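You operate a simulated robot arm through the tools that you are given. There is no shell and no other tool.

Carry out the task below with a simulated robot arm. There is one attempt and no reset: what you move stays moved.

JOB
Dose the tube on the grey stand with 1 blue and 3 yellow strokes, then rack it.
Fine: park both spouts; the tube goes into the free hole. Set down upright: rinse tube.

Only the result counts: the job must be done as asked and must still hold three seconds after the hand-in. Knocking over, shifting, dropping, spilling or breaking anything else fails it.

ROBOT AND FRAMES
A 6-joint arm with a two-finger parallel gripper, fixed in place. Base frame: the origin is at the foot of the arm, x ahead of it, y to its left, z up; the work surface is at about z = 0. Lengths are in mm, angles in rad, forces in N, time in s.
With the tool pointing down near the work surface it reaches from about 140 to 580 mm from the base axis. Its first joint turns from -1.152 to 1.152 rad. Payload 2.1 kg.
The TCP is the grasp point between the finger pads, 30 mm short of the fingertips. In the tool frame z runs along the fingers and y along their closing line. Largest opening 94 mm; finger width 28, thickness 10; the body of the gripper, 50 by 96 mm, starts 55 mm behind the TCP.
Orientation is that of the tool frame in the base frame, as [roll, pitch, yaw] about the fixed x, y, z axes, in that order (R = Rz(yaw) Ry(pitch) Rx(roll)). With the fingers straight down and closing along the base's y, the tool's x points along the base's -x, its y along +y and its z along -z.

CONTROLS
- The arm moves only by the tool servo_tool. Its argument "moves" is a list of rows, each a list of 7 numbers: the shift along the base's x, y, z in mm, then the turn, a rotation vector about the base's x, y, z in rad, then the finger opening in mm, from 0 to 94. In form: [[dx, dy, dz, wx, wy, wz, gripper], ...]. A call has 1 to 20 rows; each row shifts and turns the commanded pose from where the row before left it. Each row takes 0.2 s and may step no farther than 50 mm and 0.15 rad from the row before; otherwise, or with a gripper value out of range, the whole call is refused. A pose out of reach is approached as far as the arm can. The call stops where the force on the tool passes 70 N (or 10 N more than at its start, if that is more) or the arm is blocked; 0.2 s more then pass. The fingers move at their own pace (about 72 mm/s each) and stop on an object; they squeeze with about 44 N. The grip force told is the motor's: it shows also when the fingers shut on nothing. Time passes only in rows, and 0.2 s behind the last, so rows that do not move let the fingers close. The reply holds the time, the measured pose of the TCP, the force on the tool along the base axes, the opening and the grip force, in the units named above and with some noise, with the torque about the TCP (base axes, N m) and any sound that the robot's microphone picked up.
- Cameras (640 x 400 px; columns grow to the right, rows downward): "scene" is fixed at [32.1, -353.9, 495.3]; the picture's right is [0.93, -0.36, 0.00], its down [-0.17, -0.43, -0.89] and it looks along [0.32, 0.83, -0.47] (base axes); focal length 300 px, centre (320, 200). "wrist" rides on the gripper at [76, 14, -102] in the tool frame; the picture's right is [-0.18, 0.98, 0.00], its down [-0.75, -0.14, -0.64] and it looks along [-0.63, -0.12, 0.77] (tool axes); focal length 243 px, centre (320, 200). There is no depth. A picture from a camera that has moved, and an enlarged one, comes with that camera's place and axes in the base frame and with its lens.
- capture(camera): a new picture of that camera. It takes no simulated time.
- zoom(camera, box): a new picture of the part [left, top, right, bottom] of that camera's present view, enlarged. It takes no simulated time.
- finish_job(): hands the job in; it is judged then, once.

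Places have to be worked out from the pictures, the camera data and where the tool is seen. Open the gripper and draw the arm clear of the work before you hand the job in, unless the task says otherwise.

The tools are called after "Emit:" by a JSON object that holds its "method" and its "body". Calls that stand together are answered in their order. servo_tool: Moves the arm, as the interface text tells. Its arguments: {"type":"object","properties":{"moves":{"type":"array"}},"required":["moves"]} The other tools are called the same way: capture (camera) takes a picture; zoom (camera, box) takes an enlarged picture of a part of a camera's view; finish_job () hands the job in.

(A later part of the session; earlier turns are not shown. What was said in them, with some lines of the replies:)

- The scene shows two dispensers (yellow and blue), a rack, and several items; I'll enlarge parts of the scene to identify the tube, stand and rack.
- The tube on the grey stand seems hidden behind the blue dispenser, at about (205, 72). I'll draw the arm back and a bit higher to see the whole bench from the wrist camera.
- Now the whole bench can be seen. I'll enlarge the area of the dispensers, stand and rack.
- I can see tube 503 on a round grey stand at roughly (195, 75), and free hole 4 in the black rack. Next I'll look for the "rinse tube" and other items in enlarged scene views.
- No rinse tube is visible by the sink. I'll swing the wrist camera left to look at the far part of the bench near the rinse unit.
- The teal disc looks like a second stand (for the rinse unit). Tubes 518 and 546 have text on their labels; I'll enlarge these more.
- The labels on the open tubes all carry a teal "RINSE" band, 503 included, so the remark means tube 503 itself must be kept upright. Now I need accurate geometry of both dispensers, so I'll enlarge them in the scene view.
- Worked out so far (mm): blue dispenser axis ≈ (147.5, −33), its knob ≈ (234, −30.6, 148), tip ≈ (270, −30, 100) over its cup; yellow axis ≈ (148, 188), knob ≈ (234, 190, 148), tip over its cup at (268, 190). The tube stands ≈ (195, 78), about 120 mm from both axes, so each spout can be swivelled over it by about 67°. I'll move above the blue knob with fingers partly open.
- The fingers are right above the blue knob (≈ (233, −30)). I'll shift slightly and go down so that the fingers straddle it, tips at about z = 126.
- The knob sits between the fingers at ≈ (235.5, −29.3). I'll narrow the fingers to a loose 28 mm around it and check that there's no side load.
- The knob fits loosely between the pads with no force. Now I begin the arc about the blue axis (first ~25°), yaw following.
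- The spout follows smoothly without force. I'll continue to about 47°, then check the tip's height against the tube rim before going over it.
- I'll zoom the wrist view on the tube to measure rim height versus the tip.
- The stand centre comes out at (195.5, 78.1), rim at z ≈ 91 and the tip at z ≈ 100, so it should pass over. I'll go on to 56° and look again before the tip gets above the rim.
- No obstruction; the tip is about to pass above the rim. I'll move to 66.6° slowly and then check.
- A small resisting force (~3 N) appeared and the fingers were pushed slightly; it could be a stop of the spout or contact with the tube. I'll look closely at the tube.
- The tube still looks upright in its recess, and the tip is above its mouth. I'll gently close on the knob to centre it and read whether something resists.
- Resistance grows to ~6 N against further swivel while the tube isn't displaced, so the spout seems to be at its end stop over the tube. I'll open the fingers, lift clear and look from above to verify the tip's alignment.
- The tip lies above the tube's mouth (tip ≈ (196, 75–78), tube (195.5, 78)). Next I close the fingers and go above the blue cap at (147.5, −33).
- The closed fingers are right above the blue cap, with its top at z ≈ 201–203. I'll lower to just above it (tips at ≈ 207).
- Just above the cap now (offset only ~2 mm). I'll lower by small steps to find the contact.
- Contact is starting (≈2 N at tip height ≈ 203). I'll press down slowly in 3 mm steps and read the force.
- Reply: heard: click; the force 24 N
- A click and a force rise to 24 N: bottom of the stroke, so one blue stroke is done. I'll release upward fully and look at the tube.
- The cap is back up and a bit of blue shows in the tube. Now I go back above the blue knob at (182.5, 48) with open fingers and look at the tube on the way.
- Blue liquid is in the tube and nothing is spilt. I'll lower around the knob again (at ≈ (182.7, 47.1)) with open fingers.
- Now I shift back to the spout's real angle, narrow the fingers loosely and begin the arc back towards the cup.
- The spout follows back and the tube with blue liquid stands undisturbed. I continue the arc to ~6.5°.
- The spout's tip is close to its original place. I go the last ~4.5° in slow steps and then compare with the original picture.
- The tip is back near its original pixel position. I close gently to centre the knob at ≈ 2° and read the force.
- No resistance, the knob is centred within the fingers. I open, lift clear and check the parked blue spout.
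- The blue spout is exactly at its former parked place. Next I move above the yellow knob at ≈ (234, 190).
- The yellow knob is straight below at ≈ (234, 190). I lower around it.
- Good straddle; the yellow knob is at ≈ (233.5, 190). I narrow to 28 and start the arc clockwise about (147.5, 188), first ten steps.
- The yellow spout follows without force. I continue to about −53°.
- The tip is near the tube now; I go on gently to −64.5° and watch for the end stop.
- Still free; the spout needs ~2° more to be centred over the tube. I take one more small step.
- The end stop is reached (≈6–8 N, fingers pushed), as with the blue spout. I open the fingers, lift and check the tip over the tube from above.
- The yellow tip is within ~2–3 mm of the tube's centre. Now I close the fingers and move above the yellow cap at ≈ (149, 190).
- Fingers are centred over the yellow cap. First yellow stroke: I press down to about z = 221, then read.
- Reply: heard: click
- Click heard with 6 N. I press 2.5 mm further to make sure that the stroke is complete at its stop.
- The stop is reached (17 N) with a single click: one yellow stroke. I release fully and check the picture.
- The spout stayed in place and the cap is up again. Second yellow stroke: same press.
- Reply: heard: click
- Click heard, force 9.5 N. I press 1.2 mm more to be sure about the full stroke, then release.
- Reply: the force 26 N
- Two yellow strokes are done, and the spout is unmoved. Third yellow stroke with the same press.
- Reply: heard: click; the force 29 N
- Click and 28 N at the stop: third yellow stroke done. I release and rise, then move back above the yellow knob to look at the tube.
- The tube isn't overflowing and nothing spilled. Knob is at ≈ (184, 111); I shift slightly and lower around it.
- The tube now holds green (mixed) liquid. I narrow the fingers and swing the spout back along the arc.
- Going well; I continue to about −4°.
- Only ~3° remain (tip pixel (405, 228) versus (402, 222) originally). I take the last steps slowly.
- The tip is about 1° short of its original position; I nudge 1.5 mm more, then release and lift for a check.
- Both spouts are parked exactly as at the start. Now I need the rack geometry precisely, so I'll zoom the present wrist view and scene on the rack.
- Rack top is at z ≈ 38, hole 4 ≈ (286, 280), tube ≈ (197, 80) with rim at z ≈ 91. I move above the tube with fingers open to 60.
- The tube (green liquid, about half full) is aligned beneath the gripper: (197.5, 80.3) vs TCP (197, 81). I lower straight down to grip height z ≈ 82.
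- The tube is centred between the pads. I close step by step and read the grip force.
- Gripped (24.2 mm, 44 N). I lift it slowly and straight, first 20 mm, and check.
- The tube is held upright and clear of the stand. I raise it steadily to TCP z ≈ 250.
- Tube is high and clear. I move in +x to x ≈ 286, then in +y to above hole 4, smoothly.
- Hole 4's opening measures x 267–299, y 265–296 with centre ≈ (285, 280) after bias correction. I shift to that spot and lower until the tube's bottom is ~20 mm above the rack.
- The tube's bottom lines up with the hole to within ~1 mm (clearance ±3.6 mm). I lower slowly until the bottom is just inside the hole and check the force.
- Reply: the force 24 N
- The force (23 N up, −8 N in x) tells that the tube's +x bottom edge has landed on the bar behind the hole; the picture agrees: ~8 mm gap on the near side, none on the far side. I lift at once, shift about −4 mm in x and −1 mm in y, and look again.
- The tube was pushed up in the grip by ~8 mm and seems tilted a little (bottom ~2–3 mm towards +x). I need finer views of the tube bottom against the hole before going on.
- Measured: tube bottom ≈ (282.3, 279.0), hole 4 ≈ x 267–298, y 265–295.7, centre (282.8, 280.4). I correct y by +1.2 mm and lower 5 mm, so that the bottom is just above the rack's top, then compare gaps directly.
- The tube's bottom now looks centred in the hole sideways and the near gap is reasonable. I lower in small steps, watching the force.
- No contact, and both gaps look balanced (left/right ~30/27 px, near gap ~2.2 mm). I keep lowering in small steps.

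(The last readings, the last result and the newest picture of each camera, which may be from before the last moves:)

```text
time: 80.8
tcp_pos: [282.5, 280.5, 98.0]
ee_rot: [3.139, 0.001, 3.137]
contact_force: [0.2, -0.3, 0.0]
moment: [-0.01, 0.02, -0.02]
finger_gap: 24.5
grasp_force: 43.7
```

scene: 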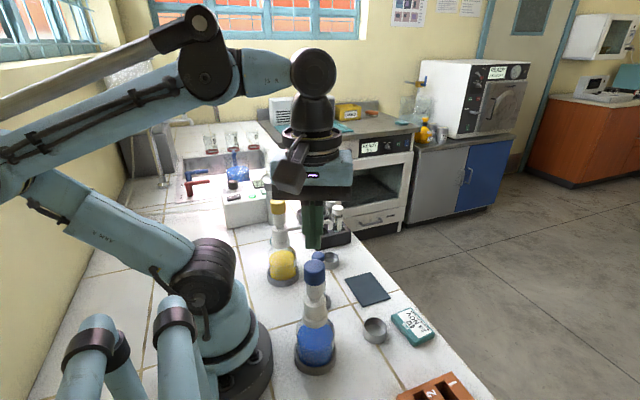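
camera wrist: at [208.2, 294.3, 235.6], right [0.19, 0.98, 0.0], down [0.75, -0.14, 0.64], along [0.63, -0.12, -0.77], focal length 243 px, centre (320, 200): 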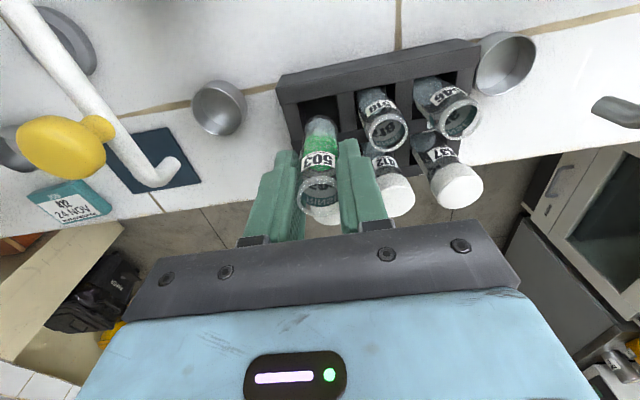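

Emit:
{"method": "servo_tool", "body": {"moves": [[0, 0, -1.5, 0, 0, 0, 22], [0, 0, -1.5, 0, 0, 0, 22], [0, 0, -1.5, 0, 0, 0, 22], [0, 0, 0, 0, 0, 0, 22]]}}

Emit:
{"method": "zoom", "body": {"camera": "wrist", "box": [290, 90, 370, 150]}}

Emit:
{"method": "zoom", "body": {"camera": "scene", "box": [310, 205, 350, 245]}}

```text
time: 81.8
tcp_pos: [283.0, 281.0, 91.9]
ee_rot: [3.141, 0.003, 3.138]
contact_force: [0.7, -0.1, -0.6]
moment: [-0.01, 0.02, 0.01]
finger_gap: 24.6
grasp_force: 44.0
```

```text
6.67 times, centred on (330, 120) of wrist
camera zoom: at [204.5, 295.0, 195.0], right [0.19, 0.98, 0.0], down [0.75, -0.14, 0.64], along [0.63, -0.12, -0.77], focal length 1618 px, centre (253, 733)
```

zoom: 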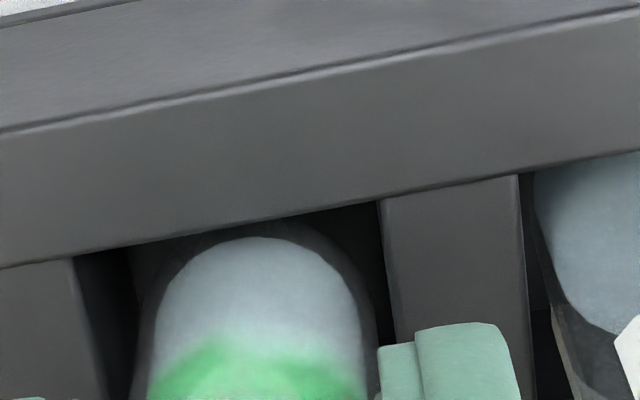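

```text
10.00 times, centred on (330, 225) of scene
camera zoom: at [32.1, -353.9, 495.3], right [0.93, -0.36, 0.0], down [-0.17, -0.43, -0.89], along [0.32, 0.83, -0.47], focal length 2996 px, centre (220, -50)
```

zoom: 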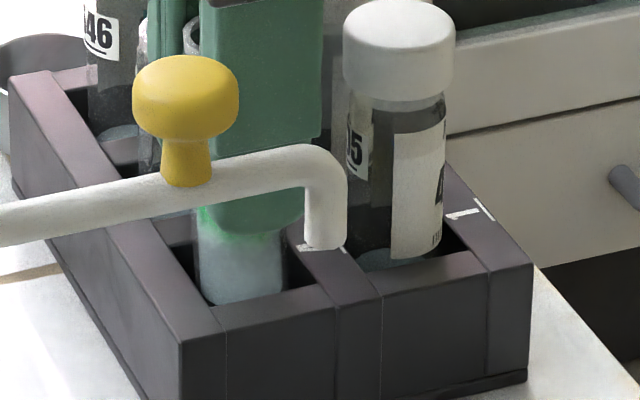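

The tube's bottom is now inside the hole with no contact. I keep lowering gently.

Emit:
{"method": "servo_tool", "body": {"moves": [[0, 0, -2, 0, 0, 0, 22], [0, 0, -2, 0, 0, 0, 22], [0, 0, -2, 0, 0, 0, 22], [0, 0, 0, 0, 0, 0, 22]]}}

```text
time: 82.8
tcp_pos: [283.7, 280.2, 87.2]
ee_rot: [3.141, -0.001, 3.137]
contact_force: [-0.3, 0.0, 0.0]
moment: [0.0, 0.02, 0.01]
finger_gap: 24.0
grasp_force: 43.8
```

Emit:
{"method": "servo_tool", "body": {"moves": [[0, 0, -2, 0, 0, 0, 22], [0, 0, -2, 0, 0, 0, 22], [0, 0, -2, 0, 0, 0, 22], [0, 0, -1, 0, 0, 0, 22], [0, 0, 0, 0, 0, 0, 22]]}}

Emit:
{"method": "capture", "body": {"camera": "wrist"}}

Emit:
{"method": "zoom", "body": {"camera": "scene", "box": [300, 185, 364, 245]}}

```text
time: 84.0
tcp_pos: [281.7, 280.7, 81.2]
ee_rot: [3.141, 0.001, 3.139]
contact_force: [0.2, 0.3, -0.4]
moment: [0.02, 0.02, 0.01]
finger_gap: 24.2
grasp_force: 44.0
```

```text
taken
camera wrist: at [204.3, 295.0, 182.6], right [0.19, 0.98, 0.0], down [0.75, -0.14, 0.64], along [0.63, -0.12, -0.77], focal length 243 px, centre (320, 200)
```

wrist: 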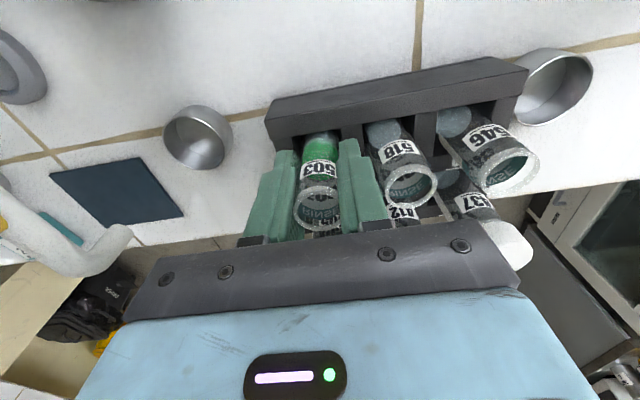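

```text
6.67 times, centred on (332, 215) of scene
camera zoom: at [32.1, -353.9, 495.3], right [0.93, -0.36, 0.0], down [-0.17, -0.43, -0.89], along [0.32, 0.83, -0.47], focal length 1997 px, centre (240, 100)
```

zoom: 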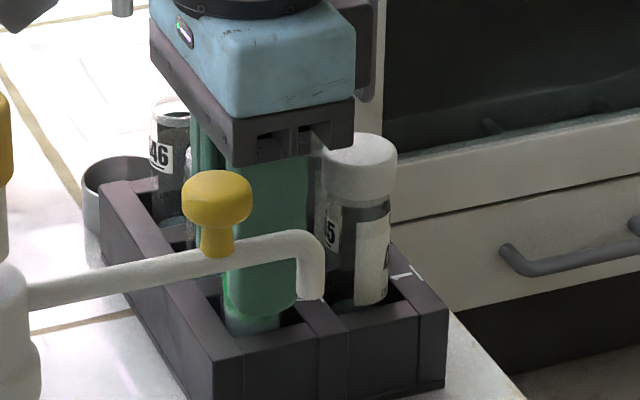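

Emit:
{"method": "zoom", "body": {"camera": "wrist", "box": [260, 100, 460, 240]}}

```text
2.86 times, centred on (360, 170) of wrist
camera zoom: at [204.3, 295.0, 182.6], right [0.19, 0.98, 0.0], down [0.75, -0.14, 0.64], along [0.63, -0.12, -0.77], focal length 693 px, centre (206, 286)
```

zoom: 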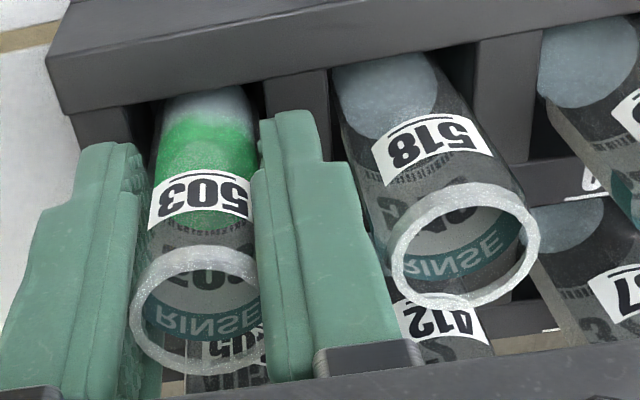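

503's rim is still ~12–18 mm above 518's, so the tube has to go further down; finger tips are now at z ≈ 51, and the rack's top is at ≈ 39. I lower in small steps to about TCP z = 72.

Emit:
{"method": "servo_tool", "body": {"moves": [[0, 0, -2, 0, 0, 0, 22], [0, 0, -2, 0, 0, 0, 22], [0, 0, -1.5, 0, 0, 0, 22], [0, 0, 0, 0, 0, 0, 22]]}}

```text
time: 85.0
tcp_pos: [282.7, 280.8, 74.5]
ee_rot: [3.14, 0.001, 3.137]
contact_force: [-0.5, -0.1, -4.3]
moment: [0.01, 0.06, 0.01]
finger_gap: 24.1
grasp_force: 44.3
```

The reading shows −4.3 N in z; I wait a moment without moving and read again.

Emit:
{"method": "servo_tool", "body": {"moves": [[0, 0, 0, 0, 0, 0, 22]]}}

Emit:
{"method": "capture", "body": {"camera": "wrist"}}

Emit:
{"method": "zoom", "body": {"camera": "scene", "box": [300, 185, 364, 245]}}

```text
time: 85.4
tcp_pos: [282.4, 279.9, 74.7]
ee_rot: [3.14, 0.001, 3.139]
contact_force: [0.2, -0.1, -4.3]
moment: [-0.03, 0.09, -0.02]
finger_gap: 24.4
grasp_force: 44.2
```

```text
taken
camera wrist: at [203.9, 294.9, 176.8], right [0.19, 0.98, 0.0], down [0.75, -0.14, 0.64], along [0.63, -0.12, -0.77], focal length 243 px, centre (320, 200)
```

wrist: 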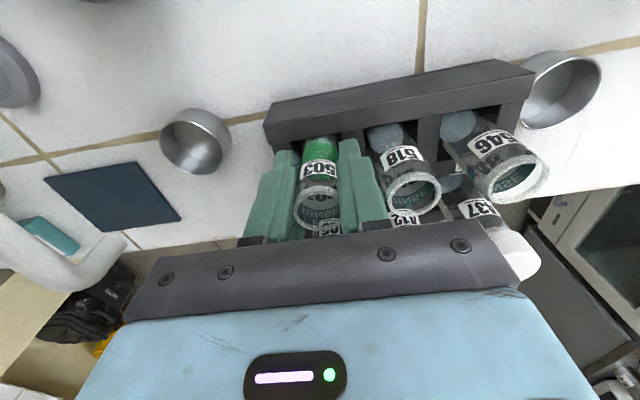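

```text
6.67 times, centred on (332, 215) of scene
camera zoom: at [32.2, -353.9, 495.4], right [0.93, -0.36, 0.0], down [-0.17, -0.43, -0.89], along [0.32, 0.83, -0.47], focal length 1997 px, centre (240, 100)
```

zoom: 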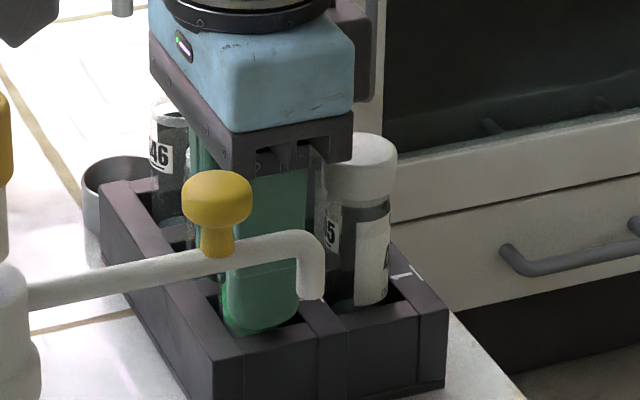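

The reading persists (−4.3 N, small +y moment), so something touches lightly. I raise 1 mm to see how it changes.

Emit:
{"method": "servo_tool", "body": {"moves": [[0, 0, 1, 0, 0, 0, 22], [0, 0, 0, 0, 0, 0, 22]]}}

Emit:
{"method": "zoom", "body": {"camera": "wrist", "box": [260, 110, 460, 240]}}

Emit:
{"method": "capture", "body": {"camera": "scene"}}

```text
time: 86.0
tcp_pos: [281.7, 280.1, 75.5]
ee_rot: [3.139, -0.001, 3.137]
contact_force: [-0.1, -0.5, -4.0]
moment: [0.0, 0.01, -0.04]
finger_gap: 24.4
grasp_force: 44.1
```

```text
3.08 times, centred on (360, 175) of wrist
camera zoom: at [204.2, 294.9, 177.9], right [0.19, 0.98, 0.0], down [0.75, -0.14, 0.64], along [0.63, -0.12, -0.77], focal length 746 px, centre (197, 277)
```

zoom: 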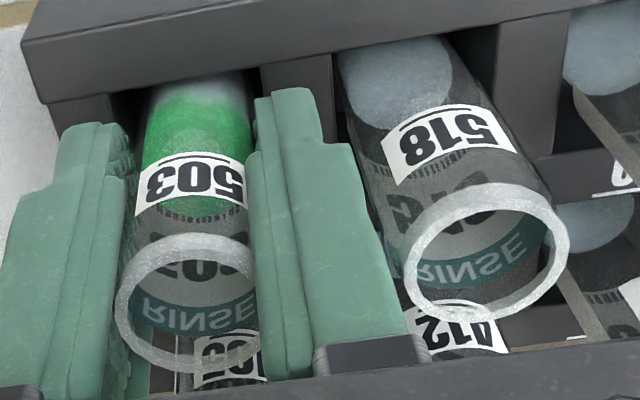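

```text
taken
```

scene: 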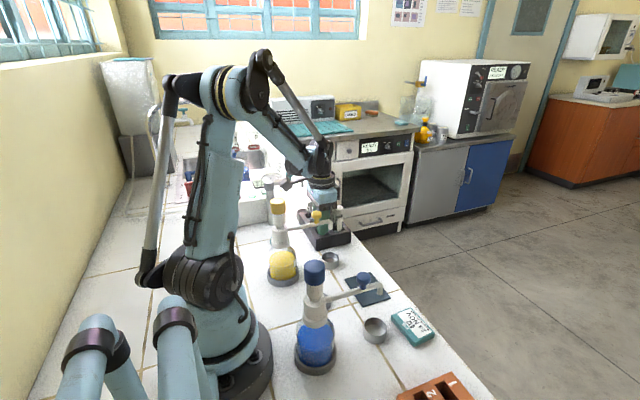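

Emit:
{"method": "servo_tool", "body": {"moves": [[0, 0, 2, 0, 0, 0, 22], [0, 0, 2, 0, 0, 0, 22], [0, 0, 0, 0, 0, 0, 22]]}}

Emit:
{"method": "zoom", "body": {"camera": "scene", "box": [300, 185, 364, 245]}}

```text
time: 86.8
tcp_pos: [283.5, 280.5, 80.2]
ee_rot: [3.138, 0.0, 3.138]
contact_force: [-0.7, -0.5, -1.6]
moment: [0.02, 0.05, 0.01]
finger_gap: 24.4
grasp_force: 44.1
```

```text
6.67 times, centred on (332, 215) of scene
camera zoom: at [32.1, -353.9, 495.3], right [0.93, -0.36, 0.0], down [-0.17, -0.43, -0.89], along [0.32, 0.83, -0.47], focal length 1997 px, centre (240, 100)
```

zoom: 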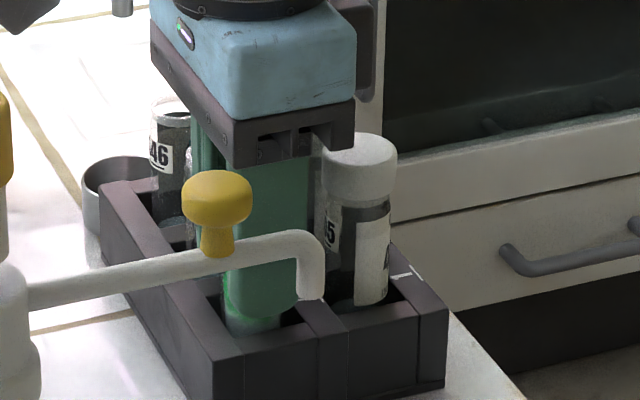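

Emit:
{"method": "zoom", "body": {"camera": "scene", "box": [230, 100, 380, 260]}}

Emit:
{"method": "zoom", "body": {"camera": "wrist", "box": [240, 80, 460, 240]}}

```text
2.50 times, centred on (305, 180) of scene
camera zoom: at [32.1, -353.9, 495.3], right [0.93, -0.36, 0.0], down [-0.17, -0.43, -0.89], along [0.32, 0.83, -0.47], focal length 749 px, centre (358, 250)
```

zoom: 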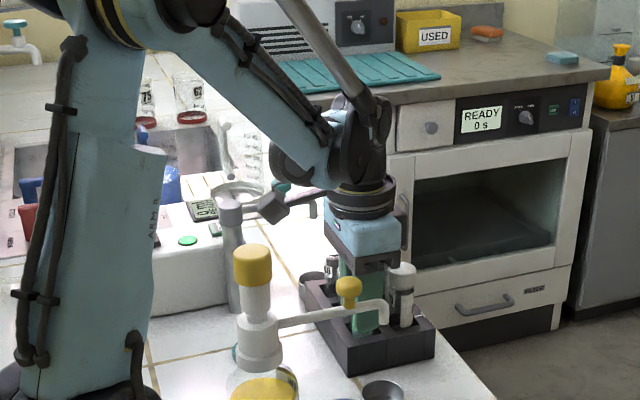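

```text
2.50 times, centred on (350, 160) of wrist
camera zoom: at [204.4, 294.7, 182.1], right [0.19, 0.98, 0.0], down [0.75, -0.14, 0.64], along [0.63, -0.12, -0.77], focal length 606 px, centre (245, 300)
```

zoom: 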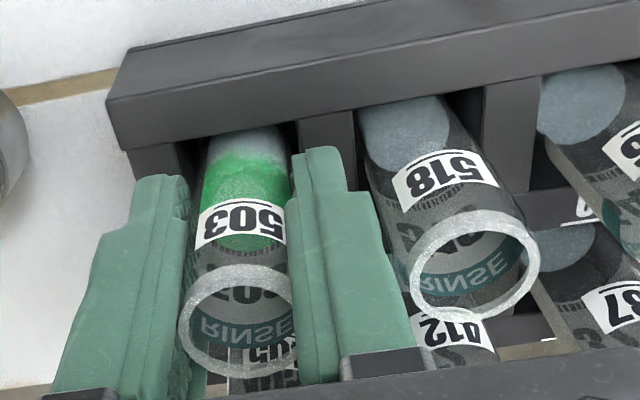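

I read the force again without moving.

Emit:
{"method": "servo_tool", "body": {"moves": [[0, 0, 0, 0, 0, 0, 22], [0, 0, 0, 0, 0, 0, 22]]}}

```text
time: 87.4
tcp_pos: [281.9, 279.7, 79.0]
ee_rot: [3.14, 0.0, 3.137]
contact_force: [0.7, 0.5, -0.6]
moment: [0.01, 0.04, -0.04]
finger_gap: 24.5
grasp_force: 43.8
```

Back to zero here. I lower again in 1.5 mm steps and read.

Emit:
{"method": "servo_tool", "body": {"moves": [[0, 0, -1.5, 0, 0, 0, 22], [0, 0, 0, 0, 0, 0, 22]]}}

Emit:
{"method": "servo_tool", "body": {"moves": [[0, 0, -1.5, 0, 0, 0, 22], [0, 0, 0, 0, 0, 0, 22]]}}

Emit:
{"method": "servo_tool", "body": {"moves": [[0, 0, -1.5, 0, 0, 0, 22], [0, 0, 0, 0, 0, 0, 22]]}}

```text
time: 88.0
tcp_pos: [283.0, 280.1, 78.4]
ee_rot: [3.14, -0.001, 3.137]
contact_force: [0.5, 0.1, -2.4]
moment: [0.02, -0.02, 0.0]
finger_gap: 24.2
grasp_force: 43.8
```

```text
time: 88.6
tcp_pos: [282.9, 279.9, 76.4]
ee_rot: [3.139, 0.0, 3.137]
contact_force: [0.5, 0.3, -3.1]
moment: [-0.01, -0.01, 0.03]
finger_gap: 24.4
grasp_force: 44.1
```

```text
time: 89.2
tcp_pos: [283.0, 279.9, 76.4]
ee_rot: [3.14, -0.001, 3.139]
contact_force: [0.3, 0.6, -4.9]
moment: [-0.02, 0.05, -0.02]
finger_gap: 24.5
grasp_force: 43.7
```

The reading changes smoothly with depth (−0.9 N/mm) without side force or moment, so it isn't a hard contact. I go on down in small steps.

Emit:
{"method": "servo_tool", "body": {"moves": [[0, 0, -1.5, 0, 0, 0, 22], [0, 0, 0, 0, 0, 0, 22]]}}

Emit:
{"method": "servo_tool", "body": {"moves": [[0, 0, -1.5, 0, 0, 0, 22], [0, 0, 0, 0, 0, 0, 22]]}}

Emit:
{"method": "zoom", "body": {"camera": "wrist", "box": [240, 80, 460, 240]}}

Emit:
{"method": "zoom", "body": {"camera": "scene", "box": [300, 190, 364, 250]}}

```text
time: 89.8
tcp_pos: [282.4, 280.2, 74.5]
ee_rot: [3.14, -0.001, 3.138]
contact_force: [-0.3, -0.2, -4.0]
moment: [-0.02, 0.03, -0.04]
finger_gap: 24.5
grasp_force: 43.7
```

```text
time: 90.4
tcp_pos: [283.2, 279.6, 72.9]
ee_rot: [3.14, 0.0, 3.138]
contact_force: [0.5, -0.3, -3.6]
moment: [-0.01, 0.02, 0.04]
finger_gap: 24.4
grasp_force: 43.6
```

```text
2.50 times, centred on (350, 160) of wrist
camera zoom: at [204.3, 294.7, 174.7], right [0.19, 0.98, 0.0], down [0.75, -0.14, 0.64], along [0.63, -0.12, -0.77], focal length 606 px, centre (245, 300)
```

zoom: 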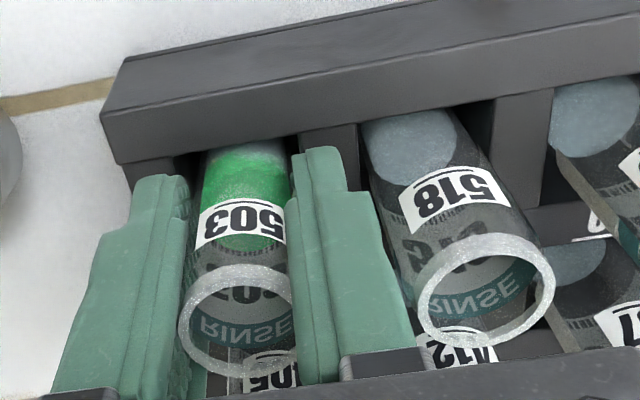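

```text
6.67 times, centred on (332, 220) of scene
camera zoom: at [32.2, -353.9, 495.4], right [0.93, -0.36, 0.0], down [-0.17, -0.43, -0.89], along [0.32, 0.83, -0.47], focal length 1997 px, centre (240, 67)
```

zoom: 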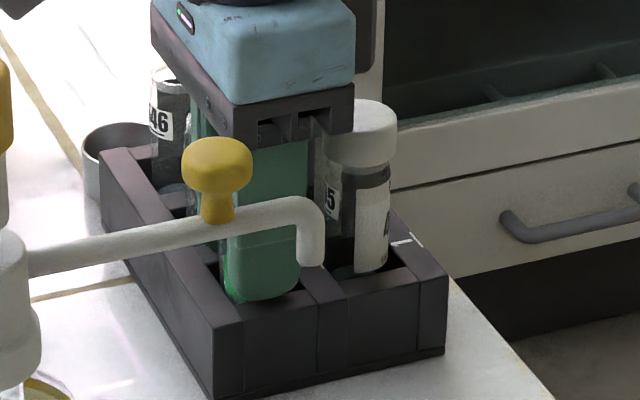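

No resistance yet. 503's rim is still ~3–9 mm above 518's. I continue in 1 mm steps to find the floor or the finger limit.

Emit:
{"method": "servo_tool", "body": {"moves": [[0, 0, -1, 0, 0, 0, 22], [0, 0, 0, 0, 0, 0, 22]]}}

Emit:
{"method": "servo_tool", "body": {"moves": [[0, 0, -1, 0, 0, 0, 22], [0, 0, 0, 0, 0, 0, 22]]}}

```text
time: 91.0
tcp_pos: [283.3, 281.0, 71.0]
ee_rot: [3.14, 0.0, 3.139]
contact_force: [-0.7, -0.4, -1.6]
moment: [-0.01, 0.02, -0.02]
finger_gap: 24.2
grasp_force: 43.8
```

```text
time: 91.6
tcp_pos: [282.6, 280.7, 69.4]
ee_rot: [3.139, 0.001, 3.137]
contact_force: [0.6, -0.3, -1.0]
moment: [0.01, 0.03, -0.03]
finger_gap: 24.6
grasp_force: 44.1
```

Emit:
{"method": "servo_tool", "body": {"moves": [[0, 0, -0.7, 0, 0, 0, 22], [0, 0, 0, 0, 0, 0, 22]]}}

Emit:
{"method": "zoom", "body": {"camera": "wrist", "box": [240, 80, 460, 240]}}

Emit:
{"method": "zoom", "body": {"camera": "scene", "box": [310, 210, 350, 250]}}

```text
time: 92.2
tcp_pos: [283.4, 281.2, 69.3]
ee_rot: [3.14, 0.0, 3.139]
contact_force: [0.1, 0.1, 33.4]
moment: [-0.35, 0.47, -0.05]
finger_gap: 24.5
grasp_force: 43.8
```

```text
2.50 times, centred on (350, 160) of wrist
camera zoom: at [204.5, 294.8, 172.4], right [0.19, 0.98, 0.0], down [0.75, -0.14, 0.64], along [0.63, -0.12, -0.77], focal length 606 px, centre (245, 300)
```

zoom: 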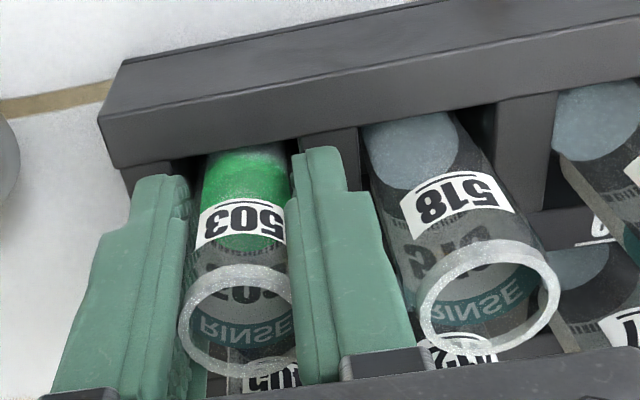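

```text
10.00 times, centred on (330, 230) of scene
camera zoom: at [32.1, -354.0, 495.3], right [0.93, -0.36, 0.0], down [-0.17, -0.43, -0.89], along [0.32, 0.83, -0.47], focal length 2996 px, centre (220, -100)
```

zoom: 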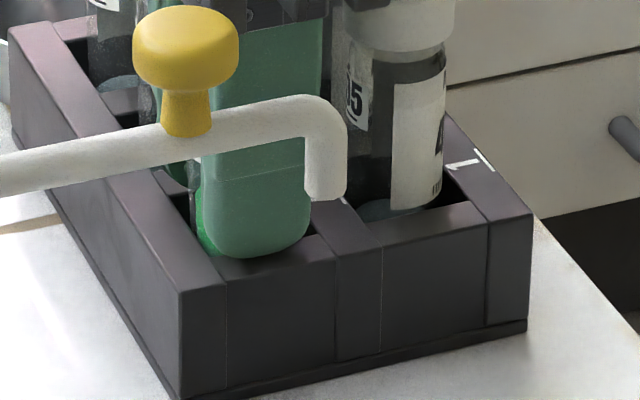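

The finger tip has met the rack's top bar (33 N). I raise 1 mm right away.

Emit:
{"method": "servo_tool", "body": {"moves": [[0, 0, 1.2, 0, 0, 0, 22], [0, 0, 0, 0, 0, 0, 22]]}}

Emit:
{"method": "zoom", "body": {"camera": "scene", "box": [300, 190, 364, 250]}}

```text
time: 92.8
tcp_pos: [283.3, 279.9, 69.3]
ee_rot: [3.139, 0.001, 3.139]
contact_force: [-0.2, 0.6, 0.7]
moment: [0.02, 0.03, -0.01]
finger_gap: 24.5
grasp_force: 43.7
```

```text
6.67 times, centred on (332, 220) of scene
camera zoom: at [32.1, -353.9, 495.3], right [0.93, -0.36, 0.0], down [-0.17, -0.43, -0.89], along [0.32, 0.83, -0.47], focal length 1997 px, centre (240, 67)
```

zoom: 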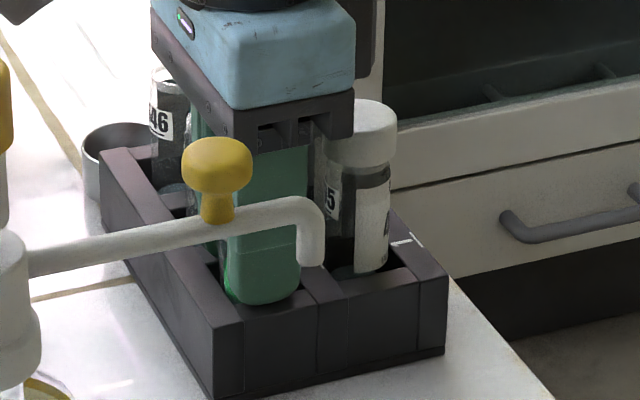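

The rack hasn't moved. The tube's bottom is now only a few mm above the hole's floor. I'll relax the grip very gradually so the tube slides down gently.

Emit:
{"method": "servo_tool", "body": {"moves": [[0, 0, 0, 0, 0, 0, 23.6], [0, 0, 0, 0, 0, 0, 24.0], [0, 0, 0, 0, 0, 0, 24.2]]}}

Emit:
{"method": "zoom", "body": {"camera": "wrist", "box": [240, 80, 460, 240]}}

```text
time: 93.6
tcp_pos: [283.2, 280.5, 69.7]
ee_rot: [3.14, 0.002, 3.138]
contact_force: [-0.8, -0.4, 0.7]
moment: [-0.02, 0.0, -0.02]
finger_gap: 25.0
grasp_force: 1.3
```

```text
2.50 times, centred on (350, 160) of wrist
camera zoom: at [204.4, 294.8, 172.8], right [0.19, 0.98, 0.0], down [0.75, -0.14, 0.64], along [0.63, -0.12, -0.77], focal length 606 px, centre (245, 300)
```

zoom: 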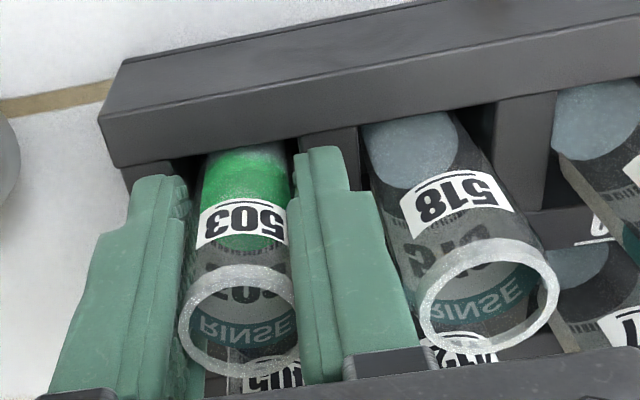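

Grip force has dropped to 1.3 N and the tube still holds. I go on by 0.2 mm steps.

Emit:
{"method": "servo_tool", "body": {"moves": [[0, 0, 0, 0, 0, 0, 24.4], [0, 0, 0, 0, 0, 0, 24.6]]}}

Emit:
{"method": "zoom", "body": {"camera": "wrist", "box": [240, 80, 460, 240]}}

```text
time: 94.2
tcp_pos: [283.3, 280.8, 71.0]
ee_rot: [-3.142, 0.001, 3.139]
contact_force: [0.5, 0.2, 0.1]
moment: [0.02, 0.0, -0.01]
finger_gap: 25.3
grasp_force: 1.0
```

```text
2.50 times, centred on (350, 160) of wrist
camera zoom: at [204.4, 294.8, 172.8], right [0.19, 0.98, 0.0], down [0.75, -0.14, 0.64], along [0.63, -0.12, -0.77], focal length 606 px, centre (245, 300)
```

zoom: 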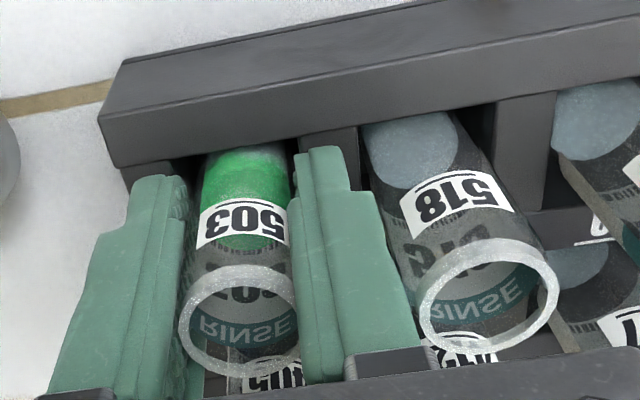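

Emit:
{"method": "servo_tool", "body": {"moves": [[0, 0, 0, 0, 0, 0, 24.9], [0, 0, 0, 0, 0, 0, 25.2], [0, 0, 0, 0, 0, 0, 25.5]]}}

Emit:
{"method": "zoom", "body": {"camera": "wrist", "box": [240, 80, 460, 240]}}

```text
time: 95.0
tcp_pos: [283.5, 280.8, 70.1]
ee_rot: [3.14, 0.003, 3.138]
contact_force: [-0.9, 0.5, -1.3]
moment: [0.0, 0.03, 0.01]
finger_gap: 25.4
grasp_force: 0.7
```

```text
2.50 times, centred on (350, 160) of wrist
camera zoom: at [204.4, 294.8, 172.8], right [0.19, 0.98, 0.0], down [0.75, -0.14, 0.64], along [0.63, -0.12, -0.77], focal length 606 px, centre (245, 300)
```

zoom: 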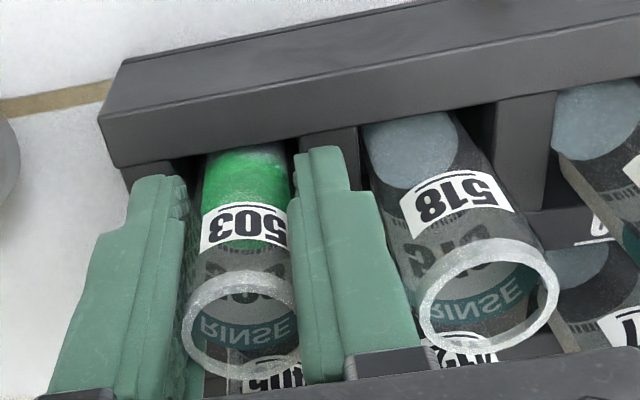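

The tube is beginning to settle. I open a little more in fine steps.

Emit:
{"method": "servo_tool", "body": {"moves": [[0, 0, 0, 0, 0, 0, 25.8], [0, 0, 0, 0, 0, 0, 26.1], [0, 0, 0, 0, 0, 0, 26.4]]}}

Emit:
{"method": "zoom", "body": {"camera": "wrist", "box": [240, 80, 460, 240]}}

Emit:
{"method": "zoom", "body": {"camera": "scene", "box": [300, 190, 364, 250]}}

```text
time: 95.8
tcp_pos: [282.8, 279.4, 70.0]
ee_rot: [3.139, 0.002, 3.136]
contact_force: [-0.4, -0.2, -1.2]
moment: [0.01, 0.02, 0.03]
finger_gap: 26.4
grasp_force: 0.0
```

```text
2.50 times, centred on (350, 160) of wrist
camera zoom: at [204.4, 294.8, 172.8], right [0.19, 0.98, 0.0], down [0.75, -0.14, 0.64], along [0.63, -0.12, -0.77], focal length 606 px, centre (245, 300)
```

zoom: 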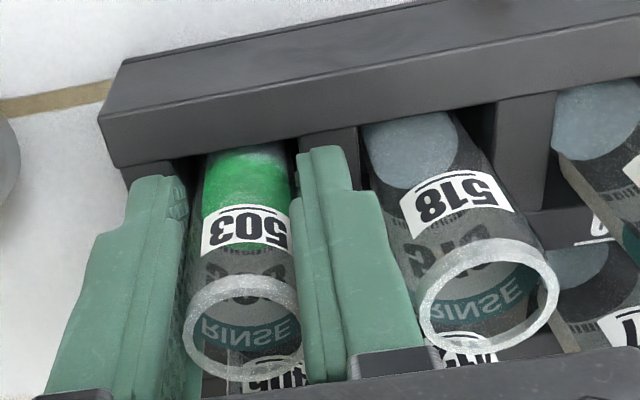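

```text
6.67 times, centred on (332, 220) of scene
camera zoom: at [32.1, -353.9, 495.3], right [0.93, -0.36, 0.0], down [-0.17, -0.43, -0.89], along [0.32, 0.83, -0.47], focal length 1997 px, centre (240, 67)
```

zoom: 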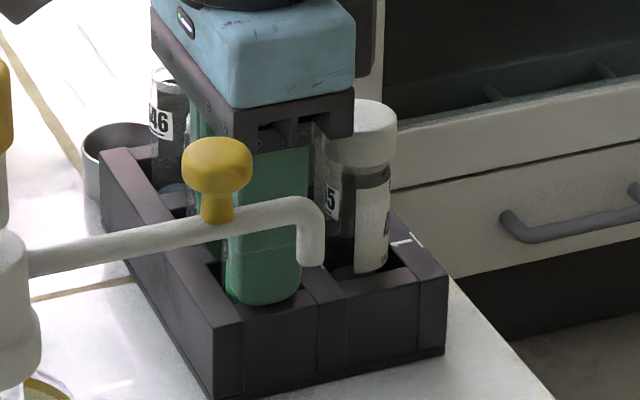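

The tube stands free on the hole's floor (grip 0 N, opening 26.4) and looks straight. I open to 34 mm (neighbour 518 still ~6 mm away) and check.

Emit:
{"method": "servo_tool", "body": {"moves": [[0, 0, 0, 0, 0, 0, 29], [0, 0, 0, 0, 0, 0, 32], [0, 0, 0, 0, 0, 0, 34], [0, 0, 0, 0, 0, 0, 34]]}}

Emit:
{"method": "zoom", "body": {"camera": "wrist", "box": [240, 80, 460, 240]}}

```text
time: 96.8
tcp_pos: [282.7, 280.2, 69.9]
ee_rot: [3.14, 0.0, 3.137]
contact_force: [0.5, 0.6, 0.7]
moment: [0.0, 0.02, 0.03]
finger_gap: 34.0
grasp_force: 0.0
```

```text
2.50 times, centred on (350, 160) of wrist
camera zoom: at [204.4, 294.8, 172.8], right [0.19, 0.98, 0.0], down [0.75, -0.14, 0.64], along [0.63, -0.12, -0.77], focal length 606 px, centre (245, 300)
```

zoom: 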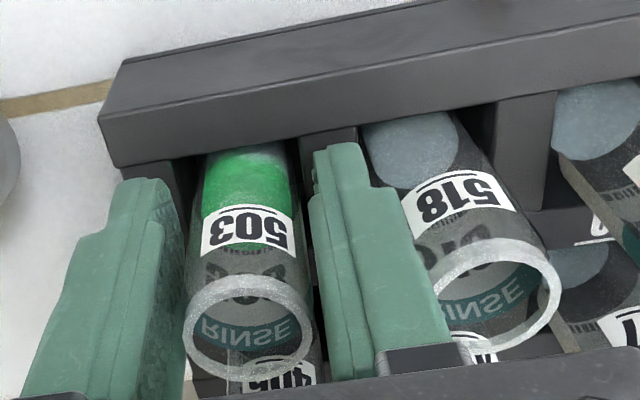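

The tube stands free between the fingers, and 518 is untouched. I raise slowly straight up.

Emit:
{"method": "servo_tool", "body": {"moves": [[0, 0.5, 4, 0, 0, 0, 34], [0, 0, 6, 0, 0, 0, 34], [0, 0, 8, 0, 0, 0, 34], [0, 0, 0, 0, 0, 0, 34]]}}

Emit:
{"method": "zoom", "body": {"camera": "wrist", "box": [240, 80, 460, 240]}}

```text
time: 97.8
tcp_pos: [282.4, 281.0, 87.9]
ee_rot: [3.14, 0.001, 3.137]
contact_force: [-0.9, 0.6, -0.4]
moment: [0.0, -0.03, 0.02]
finger_gap: 34.1
grasp_force: 0.0
```

```text
2.50 times, centred on (350, 160) of wrist
camera zoom: at [204.2, 295.5, 191.0], right [0.19, 0.98, 0.0], down [0.75, -0.14, 0.64], along [0.63, -0.12, -0.77], focal length 606 px, centre (245, 300)
```

zoom: 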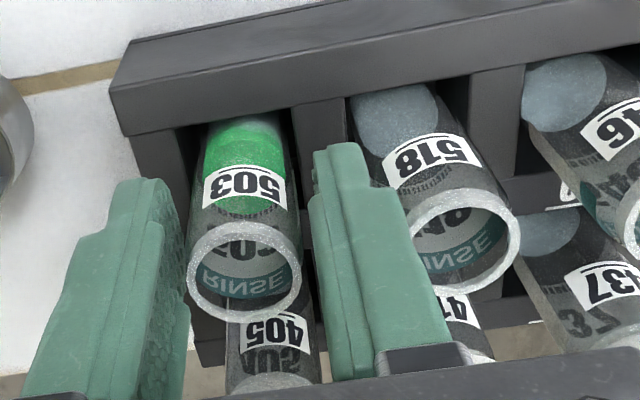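

The tube stays in its hole. I raise to a clear height and take pictures.

Emit:
{"method": "servo_tool", "body": {"moves": [[0, 0, 12, 0, 0, 0, 34], [0, 0, 18, 0, 0, 0, 34], [0, 0, 25, 0, 0, 0, 34], [0, 0, 30, 0, 0, 0, 34], [0, 0, 35, 0, 0, 0, 34], [0, 0, 40, 0, 0, 0, 50], [0, 0, 30, 0, 0, 0, 60], [0, 0, 0, 0, 0, 0, 60]]}}

Emit:
{"method": "capture", "body": {"camera": "wrist"}}

Emit:
{"method": "capture", "body": {"camera": "scene"}}

Emit:
{"method": "zoom", "body": {"camera": "scene", "box": [300, 170, 364, 250]}}

```text
time: 99.6
tcp_pos: [283.2, 281.5, 279.5]
ee_rot: [3.141, 0.0, 3.139]
contact_force: [0.3, -0.1, 0.0]
moment: [0.04, -0.01, 0.02]
finger_gap: 60.2
grasp_force: 0.1
```

```text
taken
camera wrist: at [205.0, 295.8, 381.1], right [0.19, 0.98, 0.0], down [0.75, -0.14, 0.64], along [0.63, -0.12, -0.77], focal length 243 px, centre (320, 200)
```

wrist: 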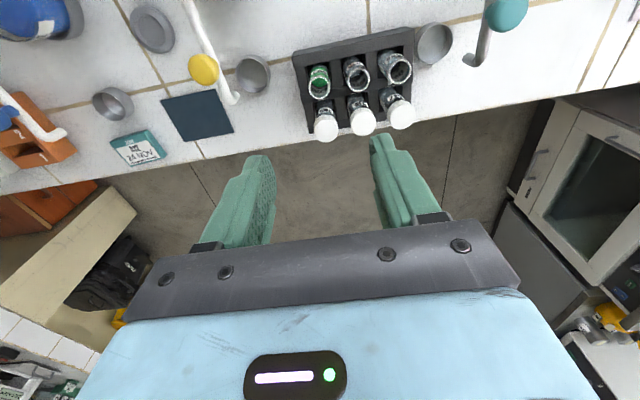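

```text
taken
```

scene: 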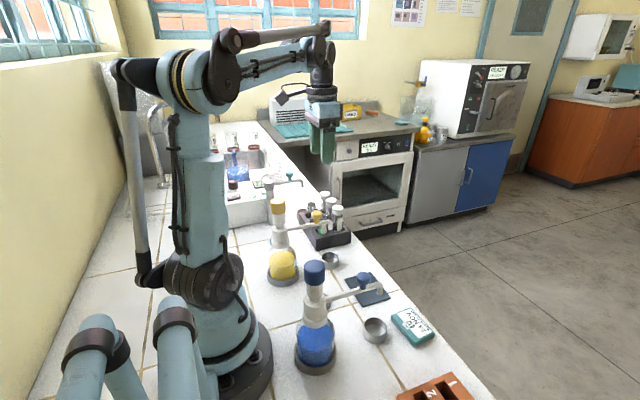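

```text
5.00 times, centred on (332, 210) of scene
camera zoom: at [32.1, -353.9, 495.3], right [0.93, -0.36, 0.0], down [-0.17, -0.43, -0.89], along [0.32, 0.83, -0.47], focal length 1498 px, centre (260, 150)
```

zoom: 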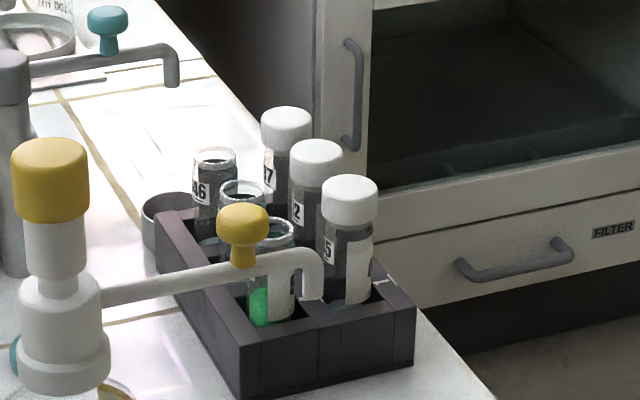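

Tube 503 stands upright in hole 4 with the others untouched. I check the details: rack from above, stand (for spills) and the blue spout.

Emit:
{"method": "zoom", "body": {"camera": "wrist", "box": [280, 20, 440, 140]}}

Emit:
{"method": "zoom", "body": {"camera": "wrist", "box": [80, 0, 280, 120]}}

Emit:
{"method": "zoom", "body": {"camera": "scene", "box": [280, 250, 408, 330]}}

```text
3.33 times, centred on (360, 80) of wrist
camera zoom: at [205.0, 295.8, 381.1], right [0.19, 0.98, 0.0], down [0.75, -0.14, 0.64], along [0.63, -0.12, -0.77], focal length 809 px, centre (187, 600)
```

zoom: 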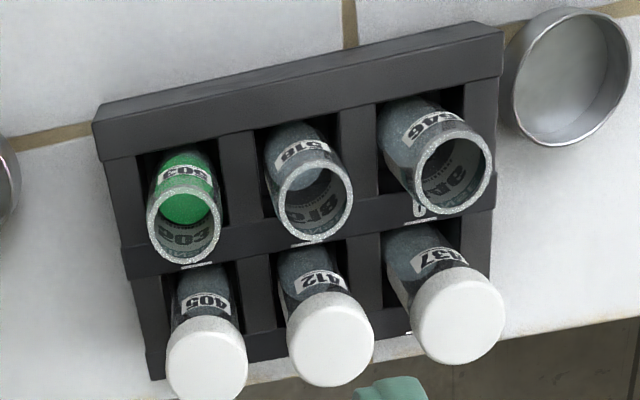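

```text
3.20 times, centred on (180, 60) of wrist
camera zoom: at [205.0, 295.8, 381.1], right [0.19, 0.98, 0.0], down [0.75, -0.14, 0.64], along [0.63, -0.12, -0.77], focal length 776 px, centre (768, 648)
```

zoom: 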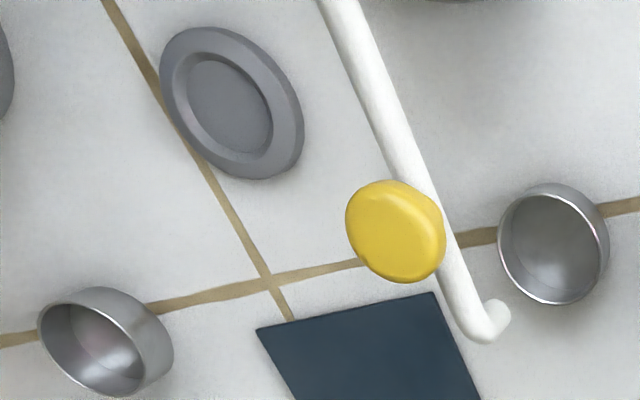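

```text
5.00 times, centred on (344, 290) of scene
camera zoom: at [32.1, -353.9, 495.3], right [0.93, -0.36, 0.0], down [-0.17, -0.43, -0.89], along [0.32, 0.83, -0.47], focal length 1498 px, centre (200, -250)
```

zoom: 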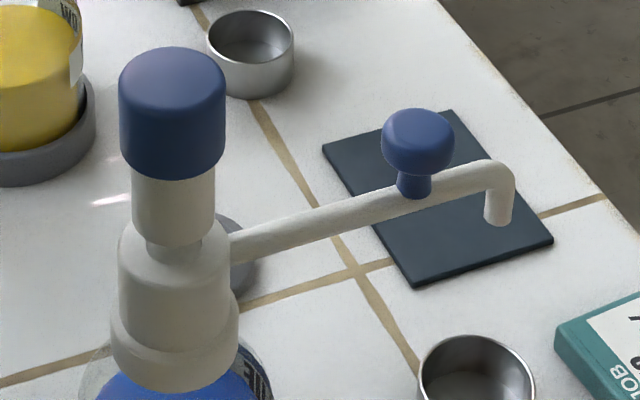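

Everything is in place: 503 upright in hole 4 with the green mix, stand empty and clean, both spouts over their cups, nothing else shifted. I draw the arm clear and open the gripper.

Emit:
{"method": "servo_tool", "body": {"moves": [[0, 0, 40, 0, 0, 0, 94], [0, -10, 40, 0, 0, 0, 94], [0, -30, 20, 0, 0, 0, 94], [0, -40, 5, 0, 0, 0, 94], [0, -40, 0, 0, 0, 0, 94], [0, -40, 0, 0, 0, 0, 94], [0, 0, 0, 0, 0, 0, 94]]}}

Emit:
{"method": "capture", "body": {"camera": "scene"}}

Emit:
{"method": "zoom", "body": {"camera": "scene", "box": [250, 185, 378, 265]}}

```text
time: 101.2
tcp_pos: [282.2, 120.6, 383.3]
ee_rot: [3.139, 0.0, 3.14]
contact_force: [0.2, -0.2, -0.5]
moment: [0.04, -0.01, 0.02]
finger_gap: 94.0
grasp_force: 0.0
```

```text
taken
```

scene: 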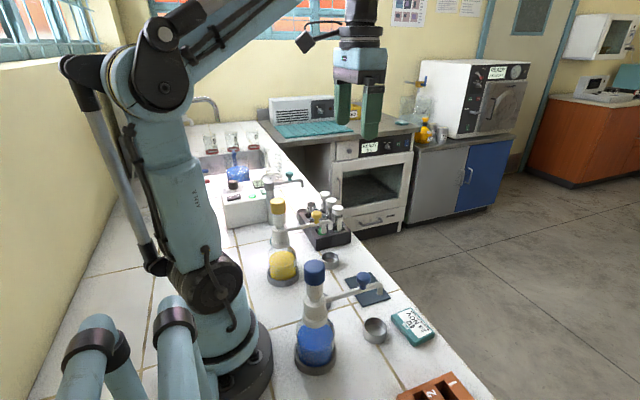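

```text
5.00 times, centred on (314, 225) of scene
camera zoom: at [32.1, -353.9, 495.3], right [0.93, -0.36, 0.0], down [-0.17, -0.43, -0.89], along [0.32, 0.83, -0.47], focal length 1498 px, centre (350, 75)
```

zoom: 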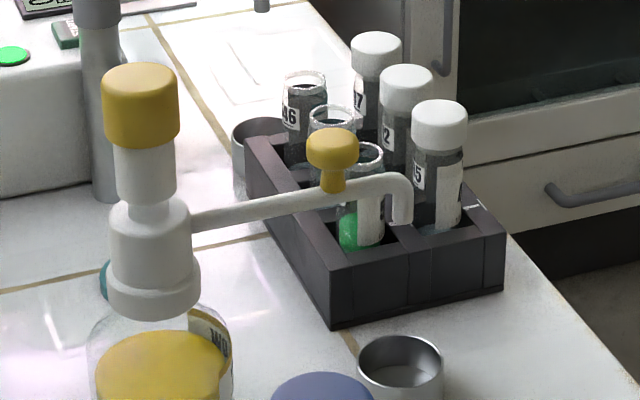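

The arm is clear, the gripper is open, both spouts are parked over their cups, and tube 503 (1 blue and 3 yellow strokes) stands upright in hole 4. I hand the job in.

Emit:
{"method": "finish_job", "body": {}}

```text
The job is handed in.
```

I dosed tube 503 with 1 blue and 3 yellow strokes and put it upright in hole 4 of the rack. The job is handed in, but I haven't seen a verdict.

- **Dosing:** each stroke gave one click and ran to its stop. The tube was green and about half full, with no spill visible on the stand.
- **Spouts:** both are back over their cups and match their original positions in the pictures.
- **Racking, two contacts:** on the way in, the tube's base first landed on a rack bar (about 23 N). That pushed the tube up about 8 mm in the grip, so I lifted, realigned and went in again. Later a fingertip pressed on the top of the rack (about 33 N). After both, the rack and its other tubes looked unmoved.
- **Release:** I eased the grip open in small steps so the tube settled onto the hole floor. It stayed standing when the gripper rose.
- **"Rinse tube" note:** tube 503 carries a teal RINSE label, so I took the note to mean this tube must be set down upright, not that it needed rinsing.

The gripper is open and the arm is clear of the work.
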